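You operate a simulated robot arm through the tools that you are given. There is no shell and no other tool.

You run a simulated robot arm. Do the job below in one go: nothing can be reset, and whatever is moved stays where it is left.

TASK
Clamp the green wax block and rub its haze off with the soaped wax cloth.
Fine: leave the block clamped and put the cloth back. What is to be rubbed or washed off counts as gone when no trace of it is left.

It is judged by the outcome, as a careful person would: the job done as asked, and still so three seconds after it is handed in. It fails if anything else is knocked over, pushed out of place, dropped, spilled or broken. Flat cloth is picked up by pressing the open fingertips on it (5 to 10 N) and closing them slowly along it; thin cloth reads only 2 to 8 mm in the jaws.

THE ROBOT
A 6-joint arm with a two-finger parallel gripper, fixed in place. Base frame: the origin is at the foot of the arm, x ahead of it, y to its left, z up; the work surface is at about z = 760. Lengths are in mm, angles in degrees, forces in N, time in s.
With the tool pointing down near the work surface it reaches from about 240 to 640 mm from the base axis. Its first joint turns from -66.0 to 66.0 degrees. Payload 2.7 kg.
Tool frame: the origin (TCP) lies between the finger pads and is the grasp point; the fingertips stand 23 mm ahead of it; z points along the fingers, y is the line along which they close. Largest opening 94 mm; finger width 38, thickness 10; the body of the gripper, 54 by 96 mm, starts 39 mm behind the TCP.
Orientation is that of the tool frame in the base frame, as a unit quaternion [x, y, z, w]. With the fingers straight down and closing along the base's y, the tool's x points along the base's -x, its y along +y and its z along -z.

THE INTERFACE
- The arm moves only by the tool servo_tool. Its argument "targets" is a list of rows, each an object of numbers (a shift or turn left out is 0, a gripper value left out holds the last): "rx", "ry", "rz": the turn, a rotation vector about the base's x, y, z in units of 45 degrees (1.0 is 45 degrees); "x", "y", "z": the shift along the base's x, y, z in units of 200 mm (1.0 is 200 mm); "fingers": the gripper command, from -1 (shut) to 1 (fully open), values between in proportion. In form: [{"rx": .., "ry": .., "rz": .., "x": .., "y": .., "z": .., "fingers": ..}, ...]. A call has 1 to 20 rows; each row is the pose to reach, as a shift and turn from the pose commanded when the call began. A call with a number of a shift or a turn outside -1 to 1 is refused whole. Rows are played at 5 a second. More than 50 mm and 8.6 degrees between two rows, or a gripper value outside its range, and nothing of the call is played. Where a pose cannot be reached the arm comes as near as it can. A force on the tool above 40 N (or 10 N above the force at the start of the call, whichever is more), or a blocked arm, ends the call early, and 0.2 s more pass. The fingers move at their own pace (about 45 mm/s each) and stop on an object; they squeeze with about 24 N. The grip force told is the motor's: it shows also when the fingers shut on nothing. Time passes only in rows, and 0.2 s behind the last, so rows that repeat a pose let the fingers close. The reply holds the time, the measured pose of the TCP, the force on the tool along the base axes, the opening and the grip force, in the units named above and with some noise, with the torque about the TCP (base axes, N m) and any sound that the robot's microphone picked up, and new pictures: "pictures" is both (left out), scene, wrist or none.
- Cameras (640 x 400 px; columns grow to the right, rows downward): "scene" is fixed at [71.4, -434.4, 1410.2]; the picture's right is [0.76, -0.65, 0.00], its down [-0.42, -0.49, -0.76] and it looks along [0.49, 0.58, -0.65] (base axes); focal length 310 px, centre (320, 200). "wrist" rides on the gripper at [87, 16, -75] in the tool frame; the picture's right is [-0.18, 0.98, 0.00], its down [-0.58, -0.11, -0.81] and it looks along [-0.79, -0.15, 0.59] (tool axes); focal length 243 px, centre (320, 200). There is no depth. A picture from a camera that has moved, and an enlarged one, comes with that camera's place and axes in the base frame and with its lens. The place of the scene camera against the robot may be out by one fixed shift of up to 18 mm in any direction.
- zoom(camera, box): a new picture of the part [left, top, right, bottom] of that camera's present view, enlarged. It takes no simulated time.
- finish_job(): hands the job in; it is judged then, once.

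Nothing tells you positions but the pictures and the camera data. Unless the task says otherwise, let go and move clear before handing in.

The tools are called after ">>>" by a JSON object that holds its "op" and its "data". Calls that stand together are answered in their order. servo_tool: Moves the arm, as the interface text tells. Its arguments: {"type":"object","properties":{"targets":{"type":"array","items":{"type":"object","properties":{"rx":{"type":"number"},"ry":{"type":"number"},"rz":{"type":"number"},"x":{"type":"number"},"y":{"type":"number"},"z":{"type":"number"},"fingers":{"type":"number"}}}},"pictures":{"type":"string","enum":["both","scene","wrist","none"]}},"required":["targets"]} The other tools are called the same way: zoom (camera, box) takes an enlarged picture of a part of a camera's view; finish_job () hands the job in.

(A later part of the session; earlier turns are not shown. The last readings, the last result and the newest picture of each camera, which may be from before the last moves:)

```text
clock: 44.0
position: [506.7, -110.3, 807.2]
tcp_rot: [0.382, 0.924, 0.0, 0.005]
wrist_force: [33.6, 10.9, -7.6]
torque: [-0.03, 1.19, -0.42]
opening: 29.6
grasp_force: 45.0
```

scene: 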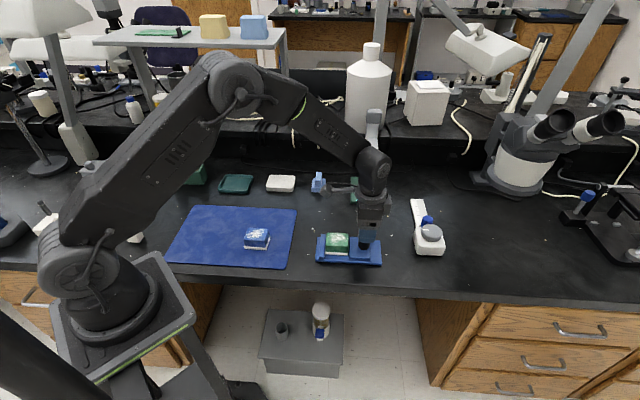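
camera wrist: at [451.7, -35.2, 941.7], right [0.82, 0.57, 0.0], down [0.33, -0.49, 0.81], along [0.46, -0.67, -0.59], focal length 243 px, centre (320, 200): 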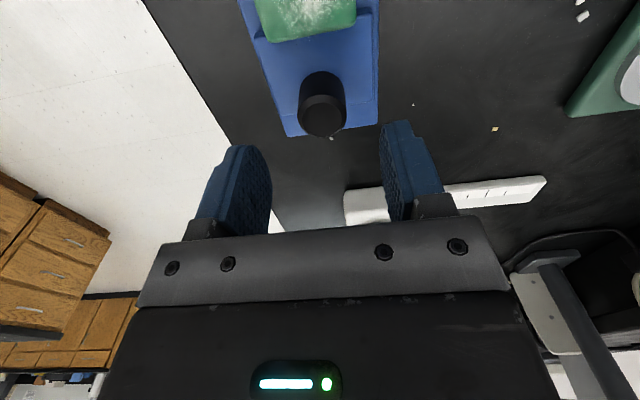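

>>> {"op": "servo_tool", "data": {"targets": [{"x": 0.009, "y": 0.009}, {"x": 0.0055, "y": 0.0125}, {"x": 0.002, "y": 0.016}, {"x": 0.002, "y": 0.016}], "pictures": "scene"}}

>>> {"op": "zoom", "data": {"camera": "scene", "box": [310, 190, 410, 270]}}

```text
clock: 45.0
position: [506.2, -110.0, 807.4]
tcp_rot: [0.383, 0.924, -0.001, 0.005]
wrist_force: [23.6, -29.7, -3.8]
torque: [-0.43, 0.61, -0.05]
opening: 30.0
grasp_force: 45.2
```

scene: 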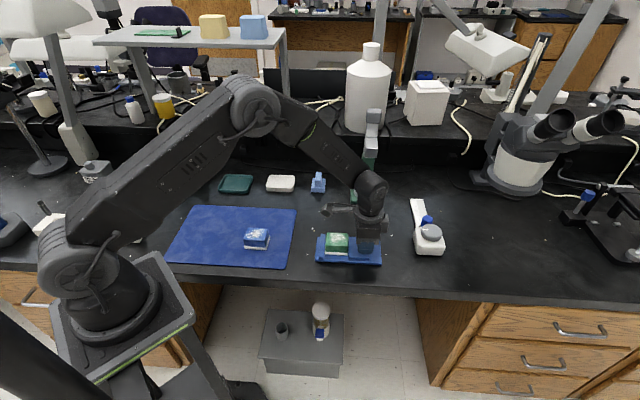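

```text
5.00 times, centred on (360, 230) of scene
camera zoom: at [71.9, -435.1, 1409.9], right [0.76, -0.65, 0.0], down [-0.42, -0.49, -0.76], along [0.49, 0.58, -0.65], focal length 1550 px, centre (120, 50)
```

zoom: 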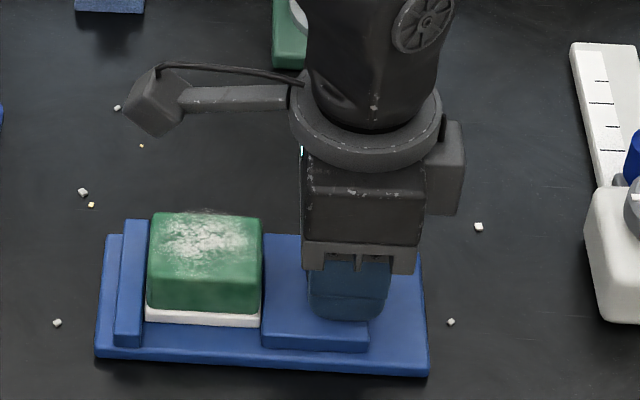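

The slide is flush and pressed with about 38 N straight along the clamp. I will open the fingers and lift away.

>>> {"op": "servo_tool", "data": {"targets": [{"fingers": -0.3}, {"fingers": 0.0}, {"fingers": 0.3}, {"z": 0.02}, {"z": 0.15}, {"z": 0.3}, {"z": 0.45}, {"z": 0.6}, {"z": 0.6}]}}

>>> {"op": "zoom", "data": {"camera": "scene", "box": [310, 190, 410, 270]}}

>>> {"op": "zoom", "data": {"camera": "wrist", "box": [200, 0, 440, 220]}}

```text
clock: 47.0
position: [504.3, -107.4, 925.5]
tcp_rot: [0.382, 0.924, -0.001, 0.001]
wrist_force: [0.4, -0.2, 0.1]
torque: [-0.01, 0.01, 0.01]
opening: 61.0
grasp_force: 0.1
camera wrist: at [453.8, -33.5, 1001.1], right [0.82, 0.57, 0.0], down [0.33, -0.49, 0.81], along [0.46, -0.67, -0.59], focal length 243 px, centre (320, 200)
```

scene: 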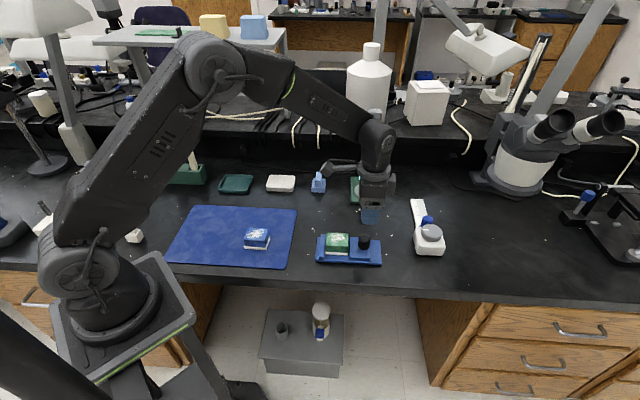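
wrist: 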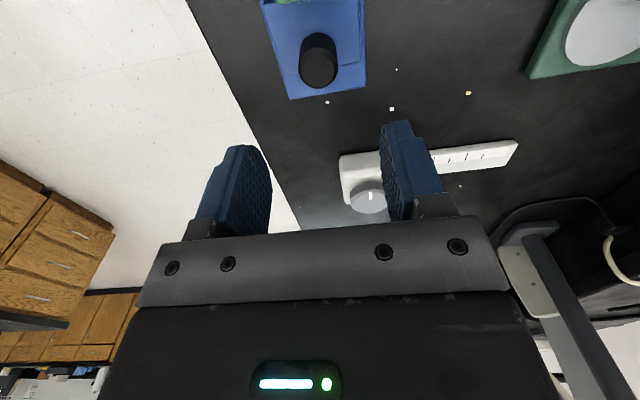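

```text
5.00 times, centred on (360, 230) of scene
camera zoom: at [71.4, -434.4, 1410.2], right [0.76, -0.65, 0.0], down [-0.42, -0.49, -0.76], along [0.49, 0.58, -0.65], focal length 1550 px, centre (120, 50)
```

zoom: 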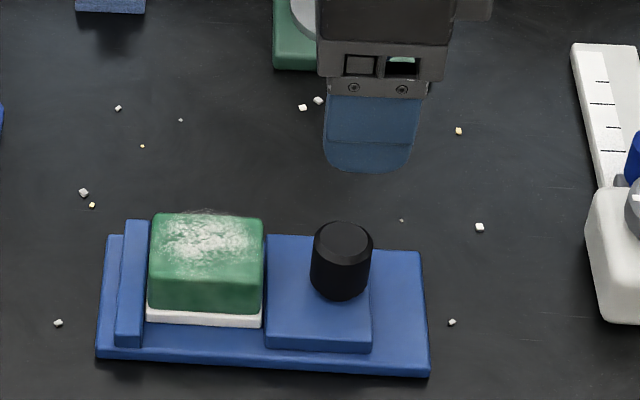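

```text
1.82 times, centred on (320, 110) of wrist
camera zoom: at [453.8, -33.5, 1001.1], right [0.82, 0.57, 0.0], down [0.33, -0.49, 0.81], along [0.46, -0.67, -0.59], focal length 441 px, centre (320, 364)
```

zoom: 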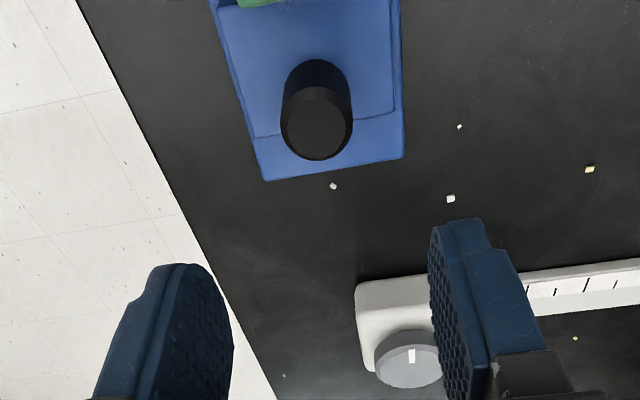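

The slide may have sprung back a millimetre or so on release. I will zoom closely on the gap.

>>> {"op": "zoom", "data": {"camera": "scene", "box": [330, 230, 380, 265]}}

>>> {"op": "zoom", "data": {"camera": "scene", "box": [350, 235, 375, 262]}}

```text
11.43 times, centred on (355, 248) of scene
camera zoom: at [71.4, -434.4, 1410.2], right [0.76, -0.65, 0.0], down [-0.42, -0.49, -0.76], along [0.49, 0.58, -0.65], focal length 3543 px, centre (-80, -343)
```

zoom: 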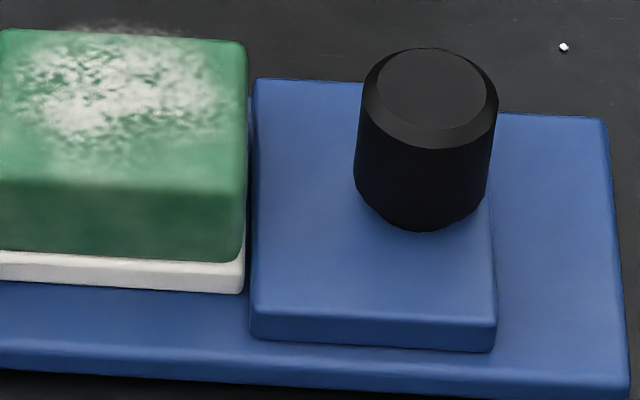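

```text
14.81 times, centred on (362, 248) of scene
camera zoom: at [71.4, -434.4, 1410.2], right [0.76, -0.65, 0.0], down [-0.42, -0.49, -0.76], along [0.49, 0.58, -0.65], focal length 4592 px, centre (-310, -518)
```

zoom: 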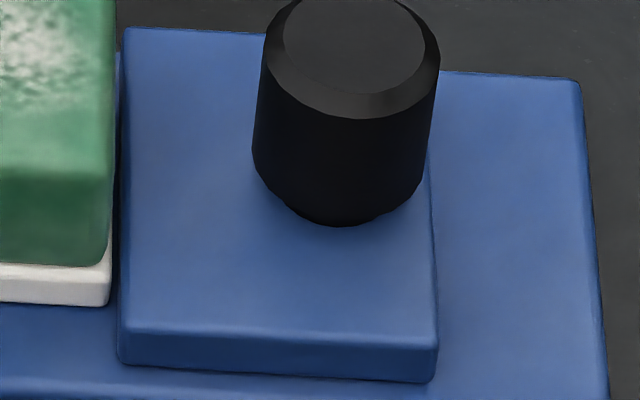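

There is a gap of about 1.6 mm, so releasing under load let the slide rebound. I will instead push the knob from behind with closed fingers and then back off gradually.

>>> {"op": "servo_tool", "data": {"targets": [{"x": 0.07, "y": -0.07, "fingers": 0.0}, {"x": 0.1505, "y": -0.164, "fingers": -0.5}, {"x": 0.1505, "y": -0.164, "z": -0.1, "fingers": -1.0}, {"x": 0.1505, "y": -0.164, "z": -0.25}, {"x": 0.1505, "y": -0.164, "z": -0.4}, {"x": 0.1505, "y": -0.164, "z": -0.52}, {"x": 0.1505, "y": -0.164, "z": -0.585}, {"x": 0.1505, "y": -0.164, "z": -0.585}]}}

>>> {"op": "zoom", "data": {"camera": "scene", "box": [310, 190, 410, 270]}}

>>> {"op": "zoom", "data": {"camera": "wrist", "box": [200, 0, 440, 220]}}

```text
clock: 48.8
position: [534.1, -140.2, 809.7]
tcp_rot: [0.382, 0.924, -0.001, 0.003]
wrist_force: [0.3, 1.7, -0.2]
torque: [-0.01, 0.01, 0.01]
opening: 0.0
grasp_force: 24.3
camera wrist: at [483.4, -65.8, 884.5], right [0.82, 0.57, 0.0], down [0.33, -0.49, 0.81], along [0.46, -0.67, -0.59], focal length 243 px, centre (320, 200)
```

scene: 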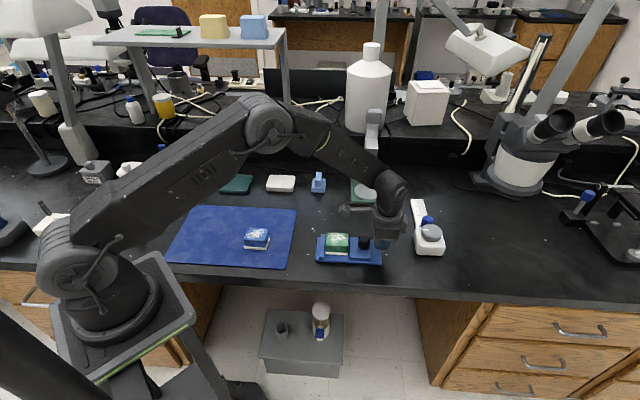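
wrist: 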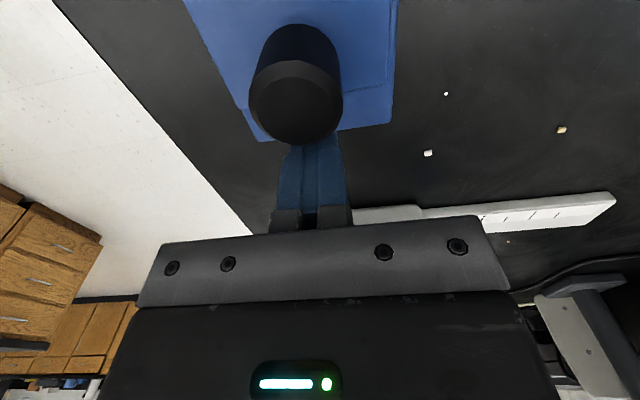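

```text
5.00 times, centred on (360, 230) of scene
camera zoom: at [71.4, -434.4, 1410.2], right [0.76, -0.65, 0.0], down [-0.42, -0.49, -0.76], along [0.49, 0.58, -0.65], focal length 1550 px, centre (120, 50)
```

zoom: 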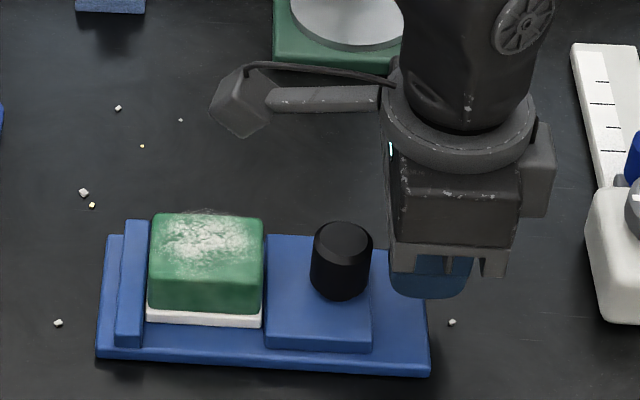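

```text
1.82 times, centred on (320, 110) of wrist
camera zoom: at [483.4, -65.8, 884.5], right [0.82, 0.57, 0.0], down [0.33, -0.49, 0.81], along [0.46, -0.67, -0.59], focal length 441 px, centre (320, 364)
```

zoom: 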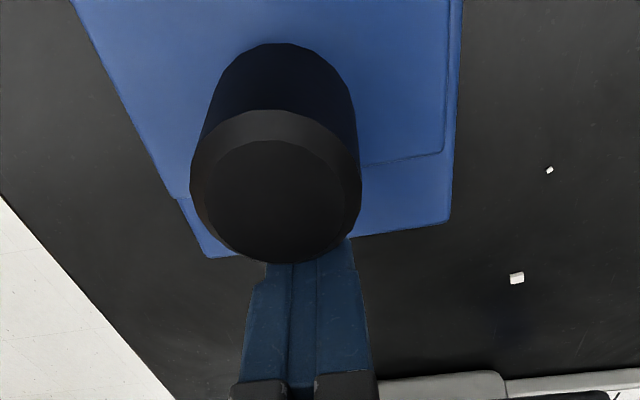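

>>> {"op": "servo_tool", "data": {"targets": [{"x": -0.007, "y": 0.007}, {"x": -0.014, "y": 0.014}, {"x": -0.021, "y": 0.021}, {"x": -0.028, "y": 0.028}, {"x": -0.0315, "y": 0.0315}, {"x": -0.0315, "y": 0.0315}], "pictures": "scene"}}

>>> {"op": "zoom", "data": {"camera": "scene", "box": [330, 230, 380, 265]}}

```text
clock: 50.2
position: [528.0, -133.4, 810.6]
tcp_rot: [0.382, 0.924, 0.0, 0.002]
wrist_force: [-0.3, 0.4, -0.6]
torque: [0.01, -0.02, -0.02]
opening: 0.0
grasp_force: 23.5
```

scene: 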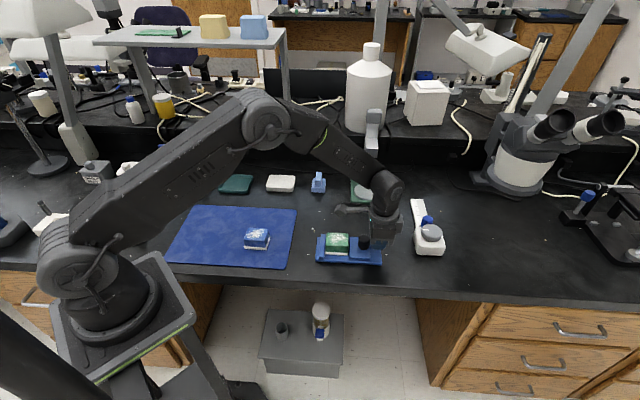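

```text
11.43 times, centred on (355, 248) of scene
camera zoom: at [71.4, -434.4, 1410.2], right [0.76, -0.65, 0.0], down [-0.42, -0.49, -0.76], along [0.49, 0.58, -0.65], focal length 3543 px, centre (-80, -343)
```

zoom: 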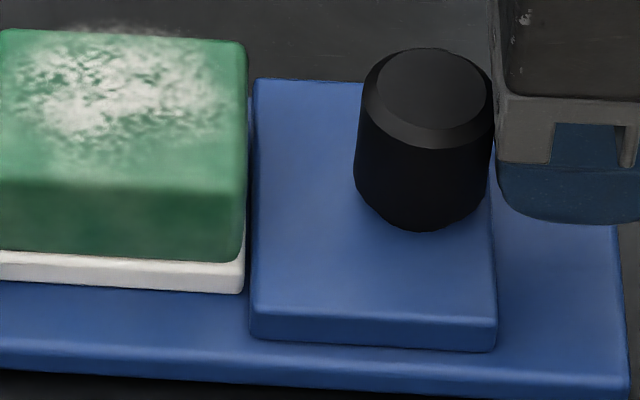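

Almost touching the knob. I will continue in 1 mm steps and watch the force.

>>> {"op": "servo_tool", "data": {"targets": [{"x": -0.0035, "y": 0.0035}, {"x": -0.007, "y": 0.007}, {"x": -0.0105, "y": 0.0105}, {"x": -0.014, "y": 0.014}, {"x": -0.014, "y": 0.014}], "pictures": "none"}}

>>> {"op": "zoom", "data": {"camera": "scene", "box": [330, 230, 380, 265]}}

```text
clock: 51.4
position: [526.6, -131.1, 809.8]
tcp_rot: [0.383, 0.924, 0.0, 0.003]
wrist_force: [16.6, -17.9, -7.3]
torque: [-0.04, 0.02, -0.05]
opening: 0.1
grasp_force: 24.0
```

```text
11.43 times, centred on (355, 248) of scene
camera zoom: at [71.8, -434.8, 1410.0], right [0.76, -0.65, 0.0], down [-0.42, -0.49, -0.76], along [0.49, 0.58, -0.65], focal length 3543 px, centre (-80, -343)
```

zoom: 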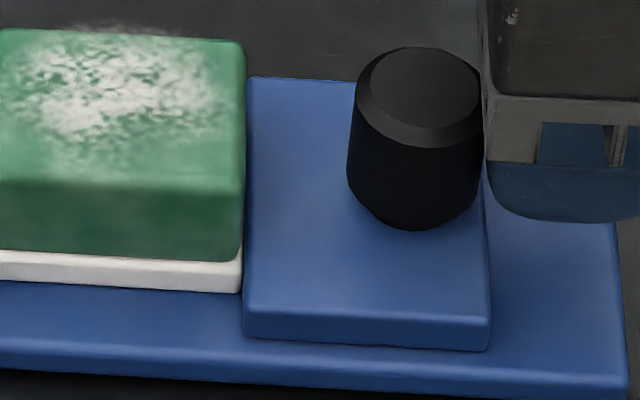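

The slide is in contact with the sole at about 24 N along the clamp. I will back off slowly to see whether it stays.

>>> {"op": "servo_tool", "data": {"targets": [{"x": -0.0035, "y": 0.0035}, {"x": -0.0035, "y": 0.0035}, {"x": -0.0015, "y": 0.0015}, {"x": 0.0005, "y": -0.0005}, {"x": 0.0025, "y": -0.0025}, {"x": 0.0045, "y": -0.0045}, {"x": 0.0065, "y": -0.0065}, {"x": 0.0085, "y": -0.0085}, {"x": 0.0105, "y": -0.0105}, {"x": 0.0125, "y": -0.0125}, {"x": 0.0145, "y": -0.0145}, {"x": 0.018, "y": -0.018}, {"x": 0.025, "y": -0.025}, {"x": 0.035, "y": -0.035}, {"x": 0.035, "y": -0.035}], "pictures": "none"}}

>>> {"op": "zoom", "data": {"camera": "scene", "box": [330, 230, 380, 265]}}

```text
clock: 54.6
position: [532.9, -138.3, 809.0]
tcp_rot: [0.382, 0.924, -0.001, 0.0]
wrist_force: [-0.3, 0.0, 0.9]
torque: [-0.04, -0.04, 0.01]
opening: 0.0
grasp_force: 24.0
```

```text
11.43 times, centred on (355, 248) of scene
camera zoom: at [71.4, -434.4, 1410.2], right [0.76, -0.65, 0.0], down [-0.42, -0.49, -0.76], along [0.49, 0.58, -0.65], focal length 3543 px, centre (-80, -343)
```

zoom: 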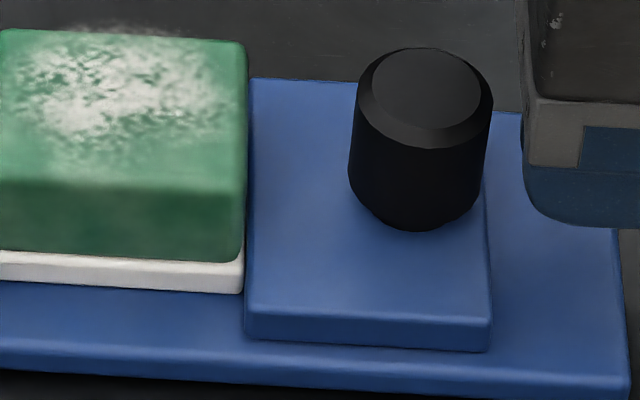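

The slide is now flush against the sole and stays there. Next I will rise, swing around toward the cloth and turn to +45° so the fingers close across its stub.

>>> {"op": "servo_tool", "data": {"targets": [{"z": 0.15}, {"z": 0.3}, {"z": 0.45}, {"z": 0.6}, {"z": 0.7, "x": -0.05, "y": 0.1, "rz": 0.15}, {"z": 0.7, "x": -0.1, "y": 0.25, "rz": 0.33}, {"z": 0.7, "x": -0.15, "y": 0.42, "rz": 0.5}, {"z": 0.7, "x": -0.2, "y": 0.6, "rz": 0.67}, {"z": 0.7, "x": -0.25, "y": 0.78, "rz": 0.84}, {"z": 0.7, "x": -0.27, "y": 0.95, "rz": 1.0}], "pictures": "none"}}

>>> {"op": "servo_tool", "data": {"targets": [{"x": 0.04, "y": 0.08, "rz": 0.14}, {"x": 0.1, "y": 0.18, "rz": 0.3}, {"x": 0.18, "y": 0.28, "rz": 0.45}, {"x": 0.26, "y": 0.38, "rz": 0.6, "fingers": 0.1}, {"x": 0.34, "y": 0.46, "rz": 0.75, "fingers": 0.1, "z": -0.04}, {"x": 0.42, "y": 0.53, "rz": 0.9, "fingers": 0.1, "z": -0.07}, {"x": 0.4775, "y": 0.563, "rz": 1.0, "z": -0.094, "fingers": 0.1}, {"x": 0.4775, "y": 0.563, "rz": 1.0, "z": -0.094, "fingers": 0.1}]}}

>>> {"op": "zoom", "data": {"camera": "wrist", "box": [220, 0, 420, 150]}}

>>> {"op": "zoom", "data": {"camera": "scene", "box": [310, 190, 410, 270]}}

```text
clock: 56.8
position: [476.5, 53.1, 950.0]
tcp_rot: [-0.003, 1.0, 0.001, 0.002]
wrist_force: [0.0, 0.9, 0.4]
torque: [-0.01, 0.0, -0.03]
opening: 0.2
grasp_force: 23.7
```

```text
clock: 58.6
position: [573.2, 165.4, 929.6]
tcp_rot: [-0.384, 0.923, 0.0, 0.002]
wrist_force: [-0.1, -0.4, 0.6]
torque: [-0.01, 0.06, 0.01]
opening: 51.6
grasp_force: 0.0
camera wrist: at [499.5, 116.2, 1005.3], right [-0.57, 0.82, 0.0], down [0.49, 0.33, 0.81], along [0.67, 0.46, -0.59], focal length 243 px, centre (320, 200)
```

scene: 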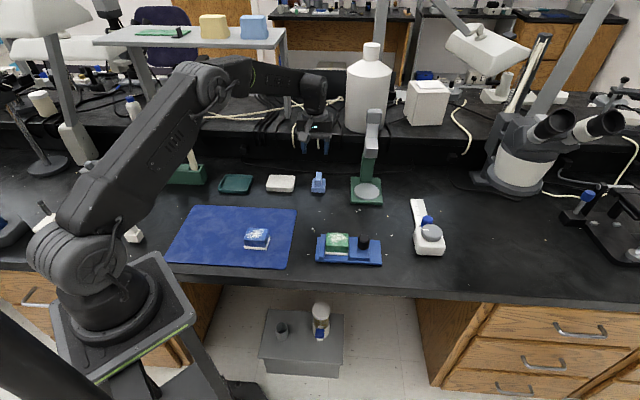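
wrist: 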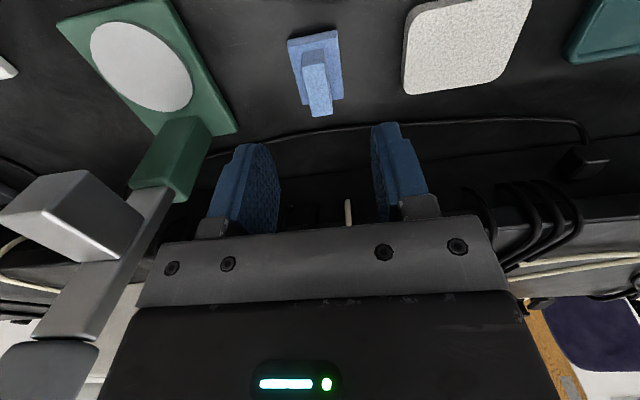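

```text
2.67 times, centred on (320, 75) of wrist
camera zoom: at [499.5, 116.2, 1005.3], right [-0.57, 0.82, 0.0], down [0.49, 0.33, 0.81], along [0.67, 0.46, -0.59], focal length 647 px, centre (320, 533)
```

zoom: 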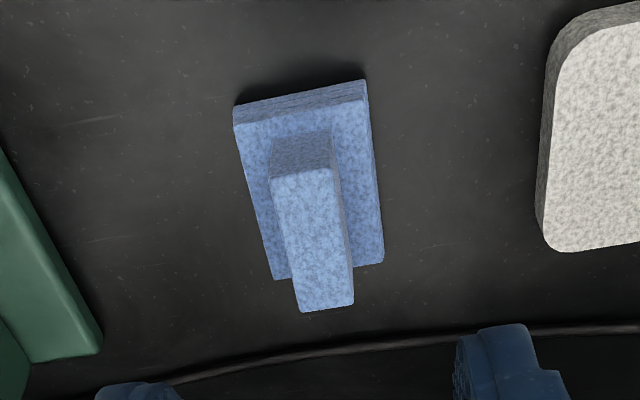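

```text
5.00 times, centred on (360, 230) of scene
camera zoom: at [71.4, -434.4, 1410.2], right [0.76, -0.65, 0.0], down [-0.42, -0.49, -0.76], along [0.49, 0.58, -0.65], focal length 1550 px, centre (120, 50)
```

zoom: 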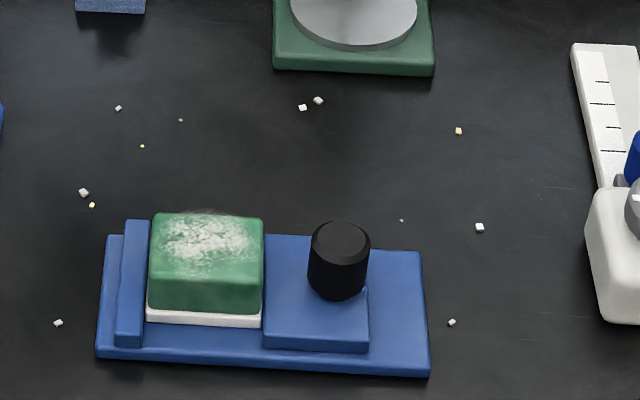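

The clamp holds. The cloth's stub is centred at about (597.3,180.6), 19 mm thick with its top at z≈802, so I will move over it and check before lowering.

>>> {"op": "servo_tool", "data": {"targets": [{"x": 0.06, "y": 0.04, "z": -0.08}, {"x": 0.1115, "y": 0.0775, "z": -0.2}, {"x": 0.1115, "y": 0.0775, "z": -0.32}, {"x": 0.1115, "y": 0.0775, "z": -0.4}, {"x": 0.1115, "y": 0.0775, "z": -0.4}]}}

>>> {"op": "zoom", "data": {"camera": "wrist", "box": [200, 0, 440, 220]}}

>>> {"op": "zoom", "data": {"camera": "scene", "box": [270, 120, 370, 210]}}

```text
clock: 59.8
position: [594.3, 180.6, 850.4]
tcp_rot: [-0.383, 0.924, 0.001, 0.001]
wrist_force: [-0.7, -0.4, -0.5]
torque: [0.0, -0.02, 0.0]
opening: 51.7
grasp_force: 0.1
camera wrist: at [521.1, 130.9, 925.4], right [-0.57, 0.82, 0.0], down [0.49, 0.33, 0.81], along [0.67, 0.46, -0.59], focal length 243 px, centre (320, 200)
```

scene: 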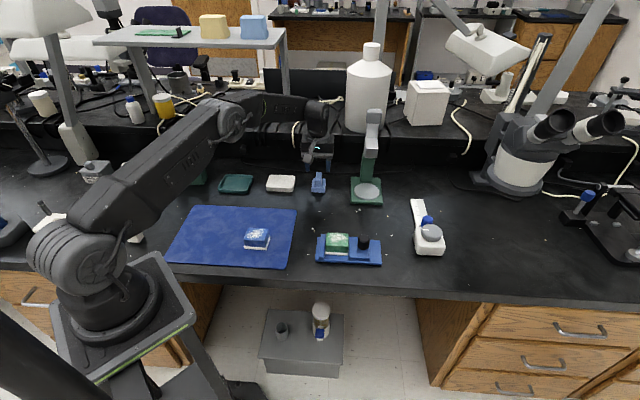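
wrist: 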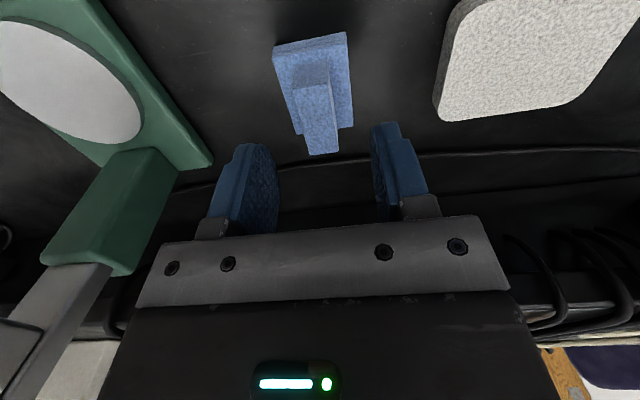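

```text
1.82 times, centred on (320, 110) of wrist
camera zoom: at [521.1, 130.9, 925.4], right [-0.57, 0.82, 0.0], down [0.49, 0.33, 0.81], along [0.67, 0.46, -0.59], focal length 441 px, centre (320, 364)
```

zoom: 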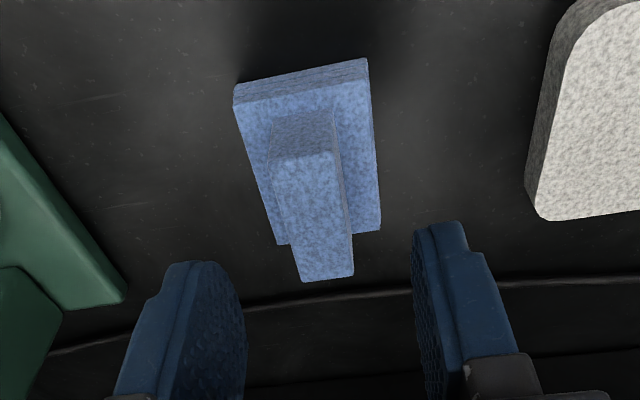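

```text
4.44 times, centred on (320, 165) of scene
camera zoom: at [71.4, -434.4, 1410.2], right [0.76, -0.65, 0.0], down [-0.42, -0.49, -0.76], along [0.49, 0.58, -0.65], focal length 1378 px, centre (320, 356)
```

zoom: 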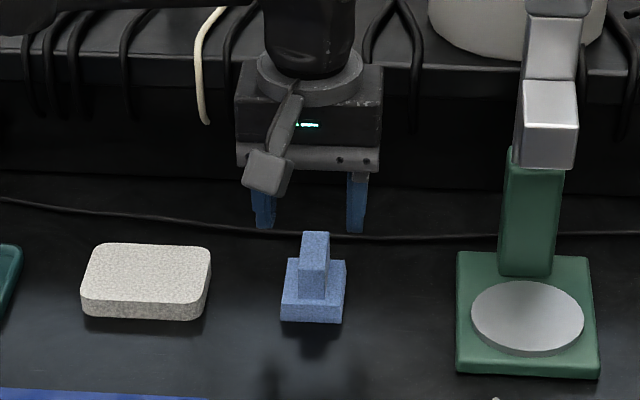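

>>> {"op": "servo_tool", "data": {"targets": [{"x": 0.0085, "z": -0.08}, {"x": 0.0085, "z": -0.15}, {"x": 0.0085, "z": -0.2}, {"x": 0.0085, "z": -0.235}, {"x": 0.0085, "z": -0.235}]}}

>>> {"op": "zoom", "data": {"camera": "wrist", "box": [200, 0, 440, 220]}}

>>> {"op": "zoom", "data": {"camera": "scene", "box": [270, 120, 370, 210]}}

```text
clock: 61.0
position: [598.6, 180.4, 803.2]
tcp_rot: [-0.383, 0.924, 0.0, 0.0]
wrist_force: [0.4, -0.5, 0.6]
torque: [0.02, 0.02, -0.04]
opening: 51.6
grasp_force: 0.1
camera wrist: at [524.1, 131.0, 877.9], right [-0.57, 0.82, 0.0], down [0.49, 0.33, 0.81], along [0.67, 0.46, -0.59], focal length 243 px, centre (320, 200)
```

scene: 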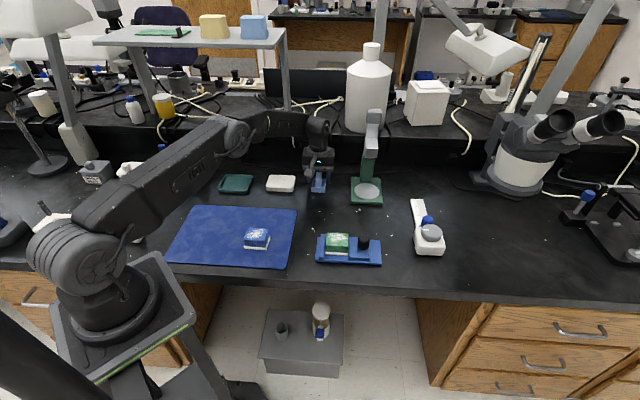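
wrist: 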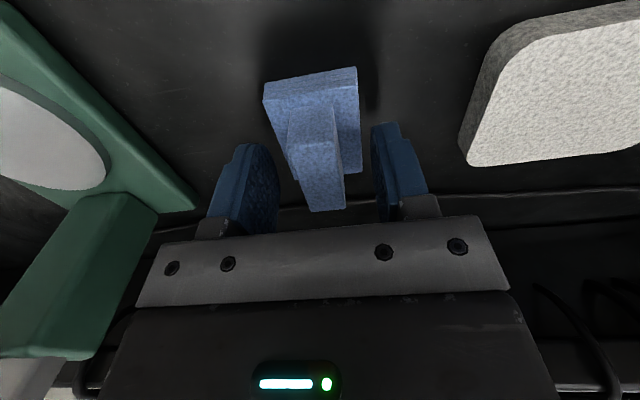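

```text
1.82 times, centred on (320, 110) of wrist
camera zoom: at [524.1, 131.0, 877.9], right [-0.57, 0.82, 0.0], down [0.49, 0.33, 0.81], along [0.67, 0.46, -0.59], focal length 441 px, centre (320, 364)
```

zoom: 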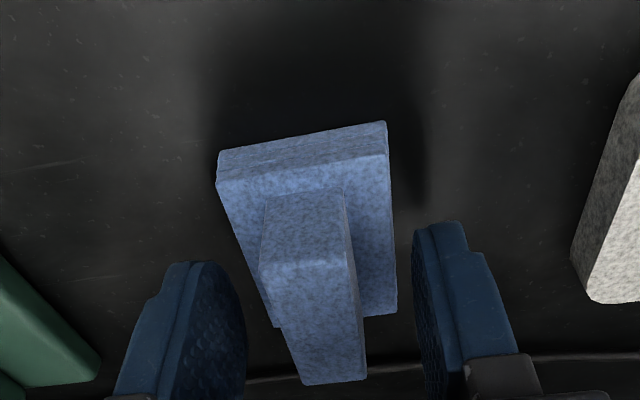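

```text
4.44 times, centred on (320, 165) of scene
camera zoom: at [71.4, -434.4, 1410.2], right [0.76, -0.65, 0.0], down [-0.42, -0.49, -0.76], along [0.49, 0.58, -0.65], focal length 1378 px, centre (320, 356)
```

zoom: 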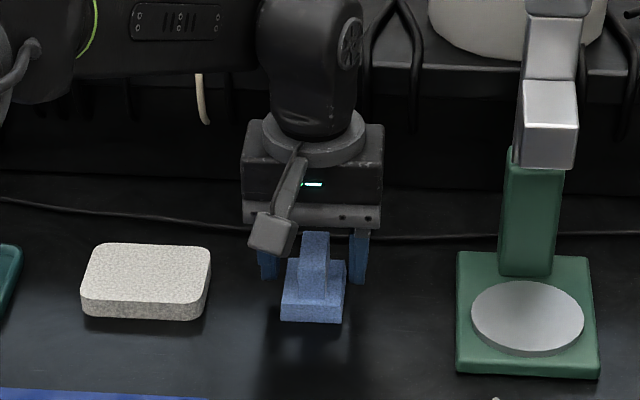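

The stub is centred between the fingers. I will close on it.

>>> {"op": "servo_tool", "data": {"targets": [{"fingers": -0.2}, {"fingers": -0.4}, {"fingers": -0.6}, {"fingers": -0.8}, {"fingers": -0.9}, {"fingers": -0.9}]}}

>>> {"op": "zoom", "data": {"camera": "wrist", "box": [200, 0, 440, 220]}}

```text
clock: 62.4
position: [598.4, 180.6, 803.1]
tcp_rot: [-0.383, 0.924, 0.0, 0.002]
wrist_force: [0.1, 0.7, -0.2]
torque: [-0.03, 0.02, 0.0]
opening: 19.5
grasp_force: 24.3
camera wrist: at [524.2, 131.0, 878.3], right [-0.57, 0.82, 0.0], down [0.49, 0.33, 0.81], along [0.67, 0.46, -0.59], focal length 243 px, centre (320, 200)
```

scene: 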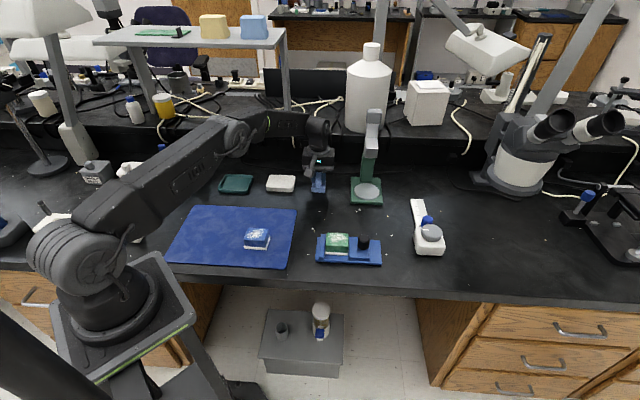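
wrist: 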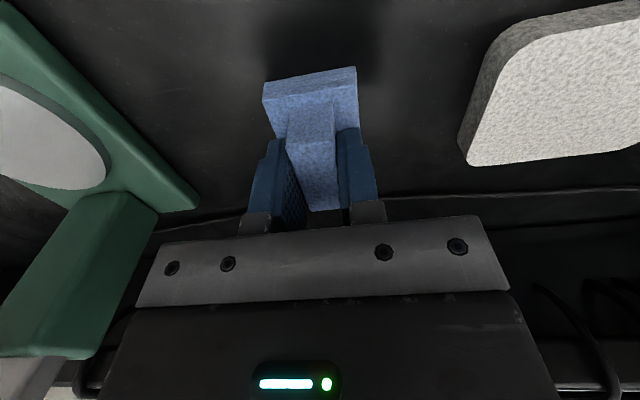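

```text
1.82 times, centred on (320, 110) of wrist
camera zoom: at [524.2, 131.0, 878.3], right [-0.57, 0.82, 0.0], down [0.49, 0.33, 0.81], along [0.67, 0.46, -0.59], focal length 441 px, centre (320, 364)
```

zoom: 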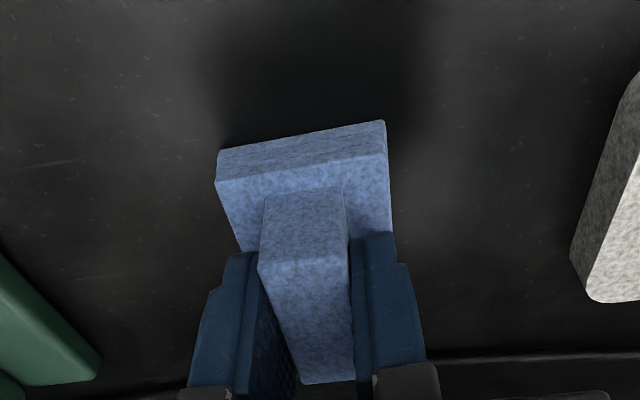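

I have the cloth at 19.5 mm with 24 N. I will lift it and carry it over the clamped block.

>>> {"op": "servo_tool", "data": {"targets": [{"z": 0.03}, {"z": 0.1}, {"z": 0.22}, {"z": 0.36}, {"z": 0.5}, {"z": 0.6}, {"z": 0.635, "x": -0.06, "y": -0.1}, {"z": 0.635, "x": -0.14, "y": -0.24}, {"z": 0.635, "x": -0.22, "y": -0.38}, {"z": 0.635, "x": -0.3, "y": -0.52}, {"z": 0.635, "x": -0.38, "y": -0.66}, {"z": 0.635, "x": -0.46, "y": -0.8}, {"z": 0.635, "x": -0.54, "y": -0.92}, {"z": 0.635, "x": -0.57, "y": -0.99}, {"z": 0.635, "x": -0.57, "y": -0.99}]}}

>>> {"op": "zoom", "data": {"camera": "wrist", "box": [200, 0, 440, 220]}}

>>> {"op": "zoom", "data": {"camera": "scene", "box": [290, 160, 410, 270]}}

```text
clock: 65.6
position: [482.5, -18.8, 931.4]
tcp_rot: [-0.384, 0.923, 0.001, 0.002]
wrist_force: [0.6, 0.0, 0.0]
torque: [-0.01, -0.01, -0.01]
opening: 19.4
grasp_force: 23.9
camera wrist: at [409.1, -68.0, 1006.0], right [-0.57, 0.82, 0.0], down [0.49, 0.33, 0.81], along [0.67, 0.46, -0.59], focal length 243 px, centre (320, 200)
```

scene: 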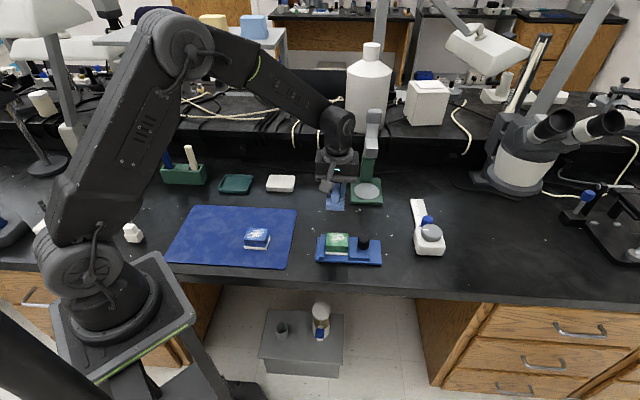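
wrist: 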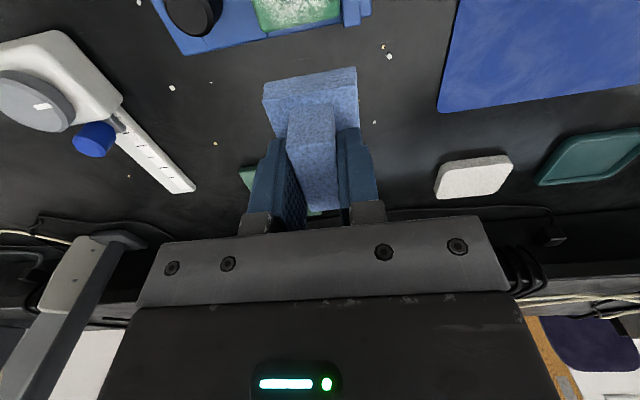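

```text
1.82 times, centred on (320, 110) of wrist
camera zoom: at [409.1, -68.0, 1006.0], right [-0.57, 0.82, 0.0], down [0.49, 0.33, 0.81], along [0.67, 0.46, -0.59], focal length 441 px, centre (320, 364)
```

zoom: 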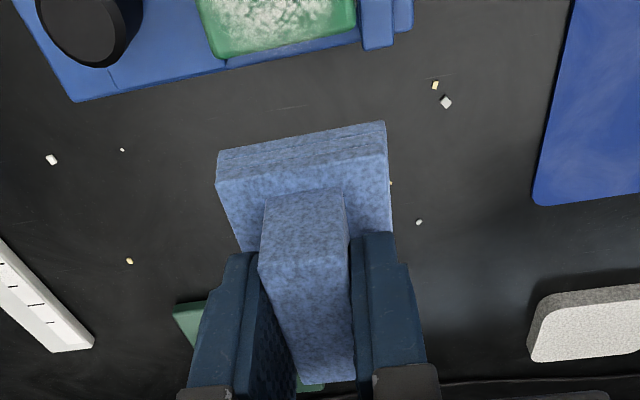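

```text
3.64 times, centred on (350, 215) of scene
camera zoom: at [71.4, -434.4, 1410.2], right [0.76, -0.65, 0.0], down [-0.42, -0.49, -0.76], along [0.49, 0.58, -0.65], focal length 1127 px, centre (211, 146)
```

zoom: 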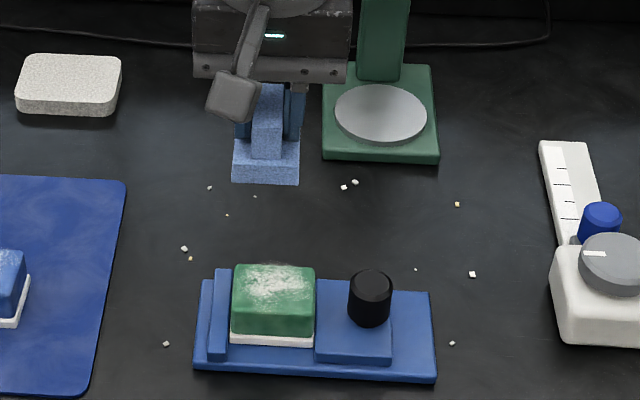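

The block top is centred at about (458.6,-60.5). I will bring the cloth over it and lower to just above contact.

>>> {"op": "servo_tool", "data": {"targets": [{"x": -0.06, "y": -0.1}, {"x": -0.132, "y": -0.215}, {"x": -0.132, "y": -0.215, "z": -0.12}, {"x": -0.132, "y": -0.215, "z": -0.25}, {"x": -0.132, "y": -0.215, "z": -0.37}, {"x": -0.132, "y": -0.215, "z": -0.4}, {"x": -0.132, "y": -0.215, "z": -0.4}]}}

>>> {"op": "zoom", "data": {"camera": "wrist", "box": [200, 0, 440, 220]}}

>>> {"op": "zoom", "data": {"camera": "scene", "box": [300, 190, 400, 275]}}

```text
clock: 67.2
position: [457.6, -59.5, 850.6]
tcp_rot: [-0.383, 0.924, 0.002, 0.001]
wrist_force: [-0.6, 1.0, -0.6]
torque: [-0.03, -0.01, -0.01]
opening: 19.7
grasp_force: 24.3
camera wrist: at [383.7, -108.8, 925.3], right [-0.57, 0.82, 0.0], down [0.49, 0.33, 0.81], along [0.67, 0.46, -0.59], focal length 243 px, centre (320, 200)
```

scene: 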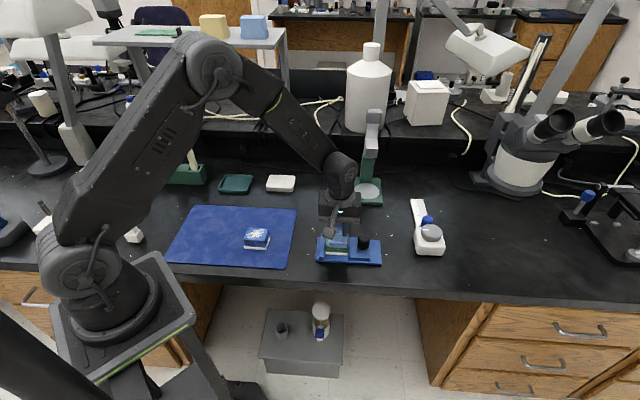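
wrist: 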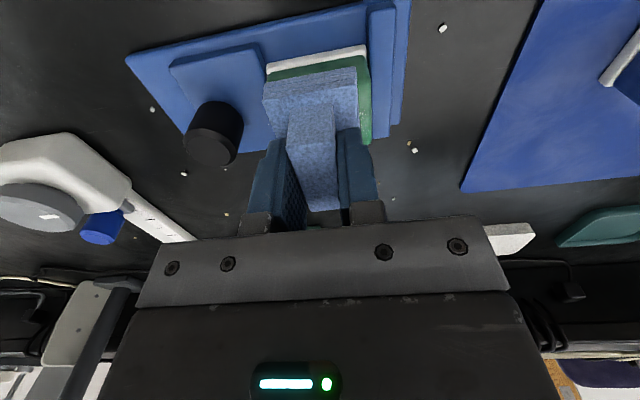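

```text
1.82 times, centred on (320, 110) of wrist
camera zoom: at [383.7, -108.8, 925.3], right [-0.57, 0.82, 0.0], down [0.49, 0.33, 0.81], along [0.67, 0.46, -0.59], focal length 441 px, centre (320, 364)
```

zoom: 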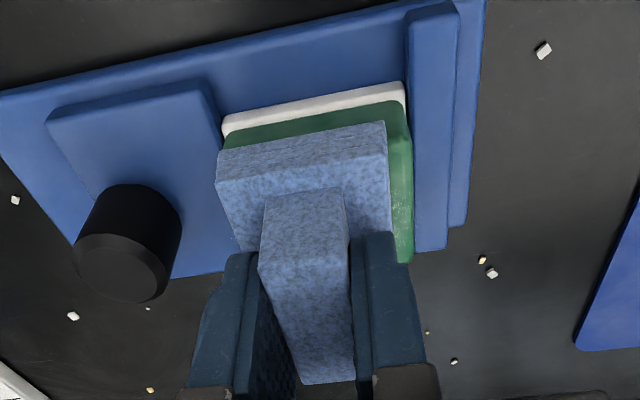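

```text
4.71 times, centred on (350, 232) of scene
camera zoom: at [71.4, -434.4, 1410.2], right [0.76, -0.65, 0.0], down [-0.42, -0.49, -0.76], along [0.49, 0.58, -0.65], focal length 1459 px, centre (179, 47)
```

zoom: 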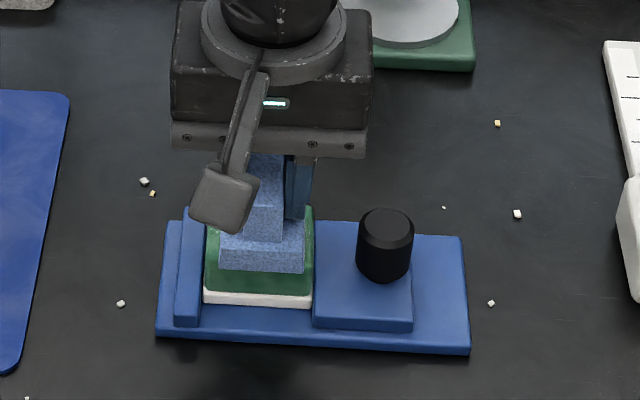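

The cloth is centred over the block. I will lower in small steps until it presses with about 5–8 N.

>>> {"op": "servo_tool", "data": {"targets": [{"z": -0.01}, {"z": -0.02}, {"z": -0.03}, {"z": -0.035}, {"z": -0.04}, {"z": -0.04}], "pictures": "none"}}

>>> {"op": "servo_tool", "data": {"targets": [{"z": -0.005}, {"z": -0.01}, {"z": -0.01}], "pictures": "none"}}

```text
clock: 68.5
position: [458.7, -59.2, 846.7]
tcp_rot: [-0.384, 0.923, -0.001, 0.004]
wrist_force: [-2.3, 0.5, 7.3]
torque: [0.01, 0.18, -0.03]
opening: 19.7
grasp_force: 24.4
stopped in row 6: the force on the tool passed its limit at 41 N (the readings are from after the stop); the commanded pose is now the measured one
```

```text
clock: 69.3
position: [459.3, -59.6, 846.1]
tcp_rot: [-0.383, 0.924, -0.002, 0.006]
wrist_force: [-2.8, 0.1, 6.8]
torque: [0.02, 0.28, -0.01]
opening: 19.4
grasp_force: 24.2
stopped in row 3: the force on the tool passed its limit at 41 N (the readings are from after the stop); the commanded pose is now the measured one
```

Contact came at TCP z≈847, about 7 mm sooner than I had estimated. It has settled at 7 N, which suits rubbing, so I will do a short test stroke toward the fixed bar and watch the forces.

>>> {"op": "servo_tool", "data": {"targets": [{"x": -0.0106, "y": 0.0106, "rx": -0.0045, "ry": 0.011}, {"x": -0.0212, "y": 0.0212, "rx": -0.0045, "ry": 0.011}, {"x": -0.0354, "y": 0.0354, "rx": -0.0045, "ry": 0.011}, {"x": -0.0212, "y": 0.0212, "rx": -0.0045, "ry": 0.011}, {"x": -0.0106, "y": 0.0106, "rx": -0.0045, "ry": 0.011}, {"x": 0.0, "y": 0.0, "rx": -0.0045, "ry": 0.011}]}}

>>> {"op": "zoom", "data": {"camera": "scene", "box": [300, 190, 400, 275]}}

>>> {"op": "zoom", "data": {"camera": "wrist", "box": [200, 0, 440, 220]}}

```text
clock: 70.7
position: [458.3, -60.7, 845.8]
tcp_rot: [-0.384, 0.923, -0.003, 0.001]
wrist_force: [-5.2, 7.1, 19.5]
torque: [0.54, -0.01, 0.1]
opening: 19.4
grasp_force: 23.8
camera wrist: at [385.5, -109.2, 921.0], right [-0.57, 0.82, 0.0], down [0.48, 0.34, 0.81], along [0.67, 0.45, -0.59], focal length 243 px, centre (320, 200)
```

scene: 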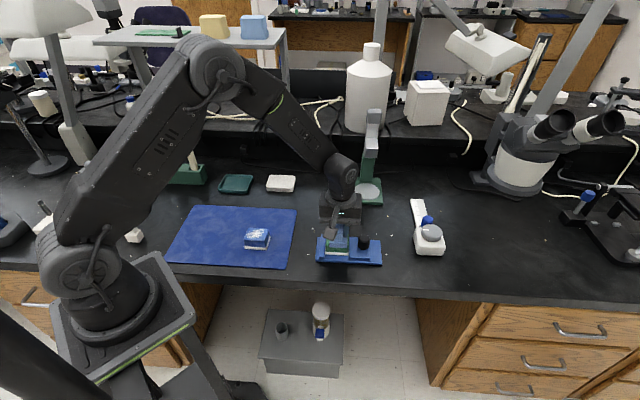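
wrist: 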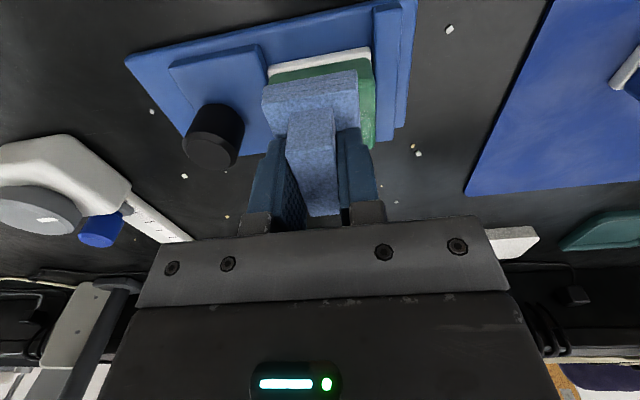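

```text
4.71 times, centred on (350, 232) of scene
camera zoom: at [71.0, -434.2, 1410.3], right [0.76, -0.65, 0.0], down [-0.42, -0.49, -0.76], along [0.49, 0.58, -0.65], focal length 1459 px, centre (179, 47)
```

zoom: 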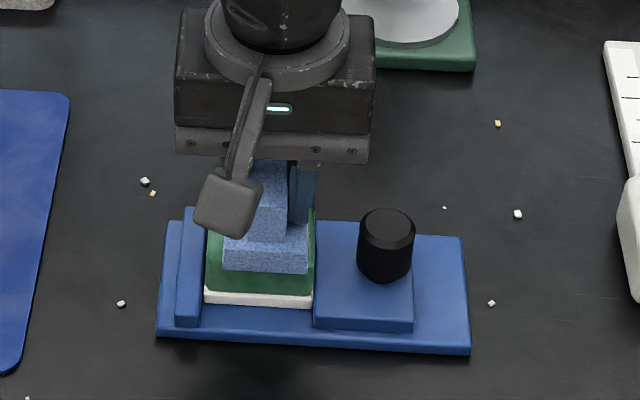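

```text
1.82 times, centred on (320, 110) of wrist
camera zoom: at [385.5, -109.2, 921.0], right [-0.57, 0.82, 0.0], down [0.48, 0.34, 0.81], along [0.67, 0.45, -0.59], focal length 441 px, centre (320, 364)
```

zoom: 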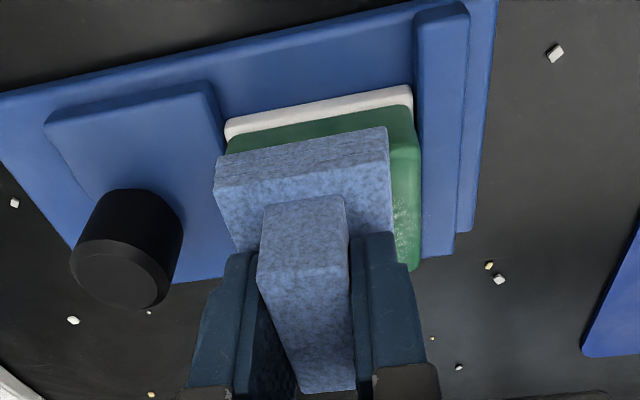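

The test stroke went fine and the slide stayed flush, but the press rose to about 20 N. I will ease it by 0.6 mm and run a raster of rub strokes over the whole top.

>>> {"op": "servo_tool", "data": {"targets": [{"x": -0.0636, "y": 0.0212, "z": 0.003}, {"x": -0.0424, "y": 0.0, "z": 0.003}, {"x": -0.0212, "y": -0.0212, "z": 0.003}, {"x": 0.0, "y": -0.0424, "z": 0.003}, {"x": 0.0212, "y": -0.0636, "z": 0.003}, {"x": 0.0354, "y": -0.0495, "z": 0.003}, {"x": 0.0141, "y": -0.0283, "z": 0.003}, {"x": -0.0071, "y": -0.0071, "z": 0.003}, {"x": -0.0283, "y": 0.0141, "z": 0.003}, {"x": -0.0495, "y": 0.0354, "z": 0.003}, {"x": -0.0354, "y": 0.0495, "z": 0.003}, {"x": -0.0141, "y": 0.0283, "z": 0.003}, {"x": 0.0071, "y": 0.0071, "z": 0.003}, {"x": 0.0283, "y": -0.0141, "z": 0.003}, {"x": 0.0495, "y": -0.0354, "z": 0.003}, {"x": 0.0636, "y": -0.0212, "z": 0.003}, {"x": 0.0424, "y": 0.0, "z": 0.003}, {"x": 0.0212, "y": 0.0212, "z": 0.003}, {"x": 0.0, "y": 0.0424, "z": 0.003}, {"x": -0.0212, "y": 0.0636, "z": 0.003}]}}

>>> {"op": "zoom", "data": {"camera": "scene", "box": [300, 190, 400, 275]}}

>>> {"op": "zoom", "data": {"camera": "wrist", "box": [200, 0, 440, 220]}}

```text
clock: 74.9
position: [455.9, -46.9, 846.2]
tcp_rot: [-0.384, 0.923, -0.002, 0.001]
wrist_force: [2.7, -3.9, 8.1]
torque: [-0.08, -0.01, 0.02]
opening: 19.2
grasp_force: 24.0
camera wrist: at [382.1, -96.5, 921.0], right [-0.57, 0.82, -0.01], down [0.48, 0.34, 0.81], along [0.67, 0.45, -0.59], focal length 243 px, centre (320, 200)
```

scene: 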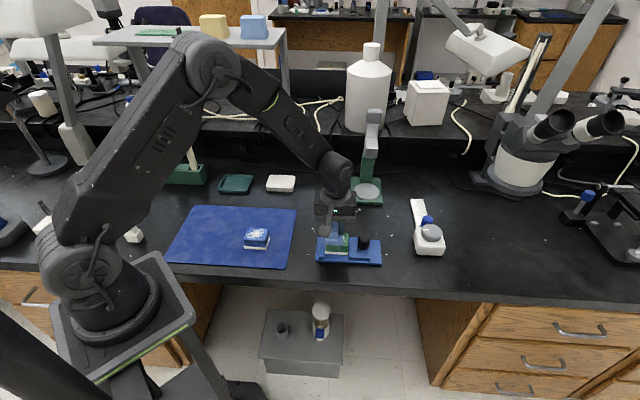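
wrist: 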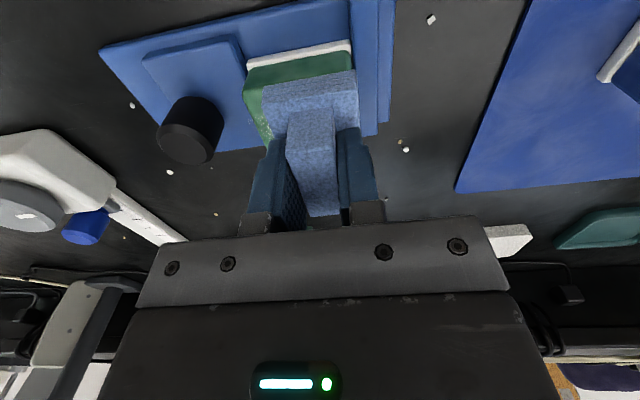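

```text
4.71 times, centred on (350, 232) of scene
camera zoom: at [71.3, -434.4, 1410.2], right [0.76, -0.65, 0.0], down [-0.42, -0.49, -0.76], along [0.49, 0.58, -0.65], focal length 1459 px, centre (179, 47)
```

zoom: 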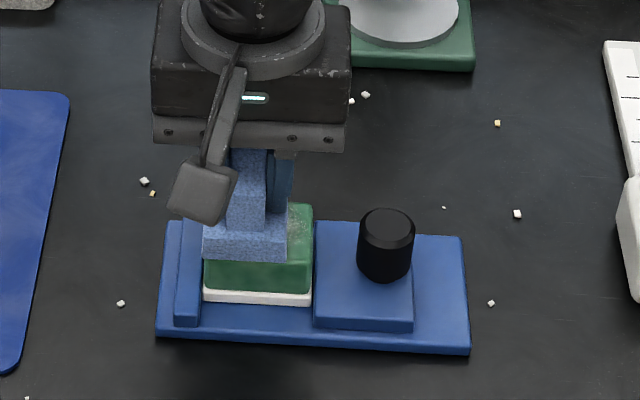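

```text
1.82 times, centred on (320, 110) of wrist
camera zoom: at [382.1, -96.5, 921.0], right [-0.57, 0.82, -0.01], down [0.48, 0.34, 0.81], along [0.67, 0.45, -0.59], focal length 441 px, centre (320, 364)
```

zoom: 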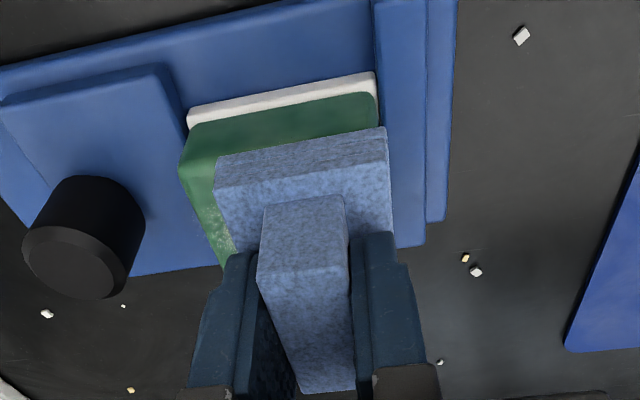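

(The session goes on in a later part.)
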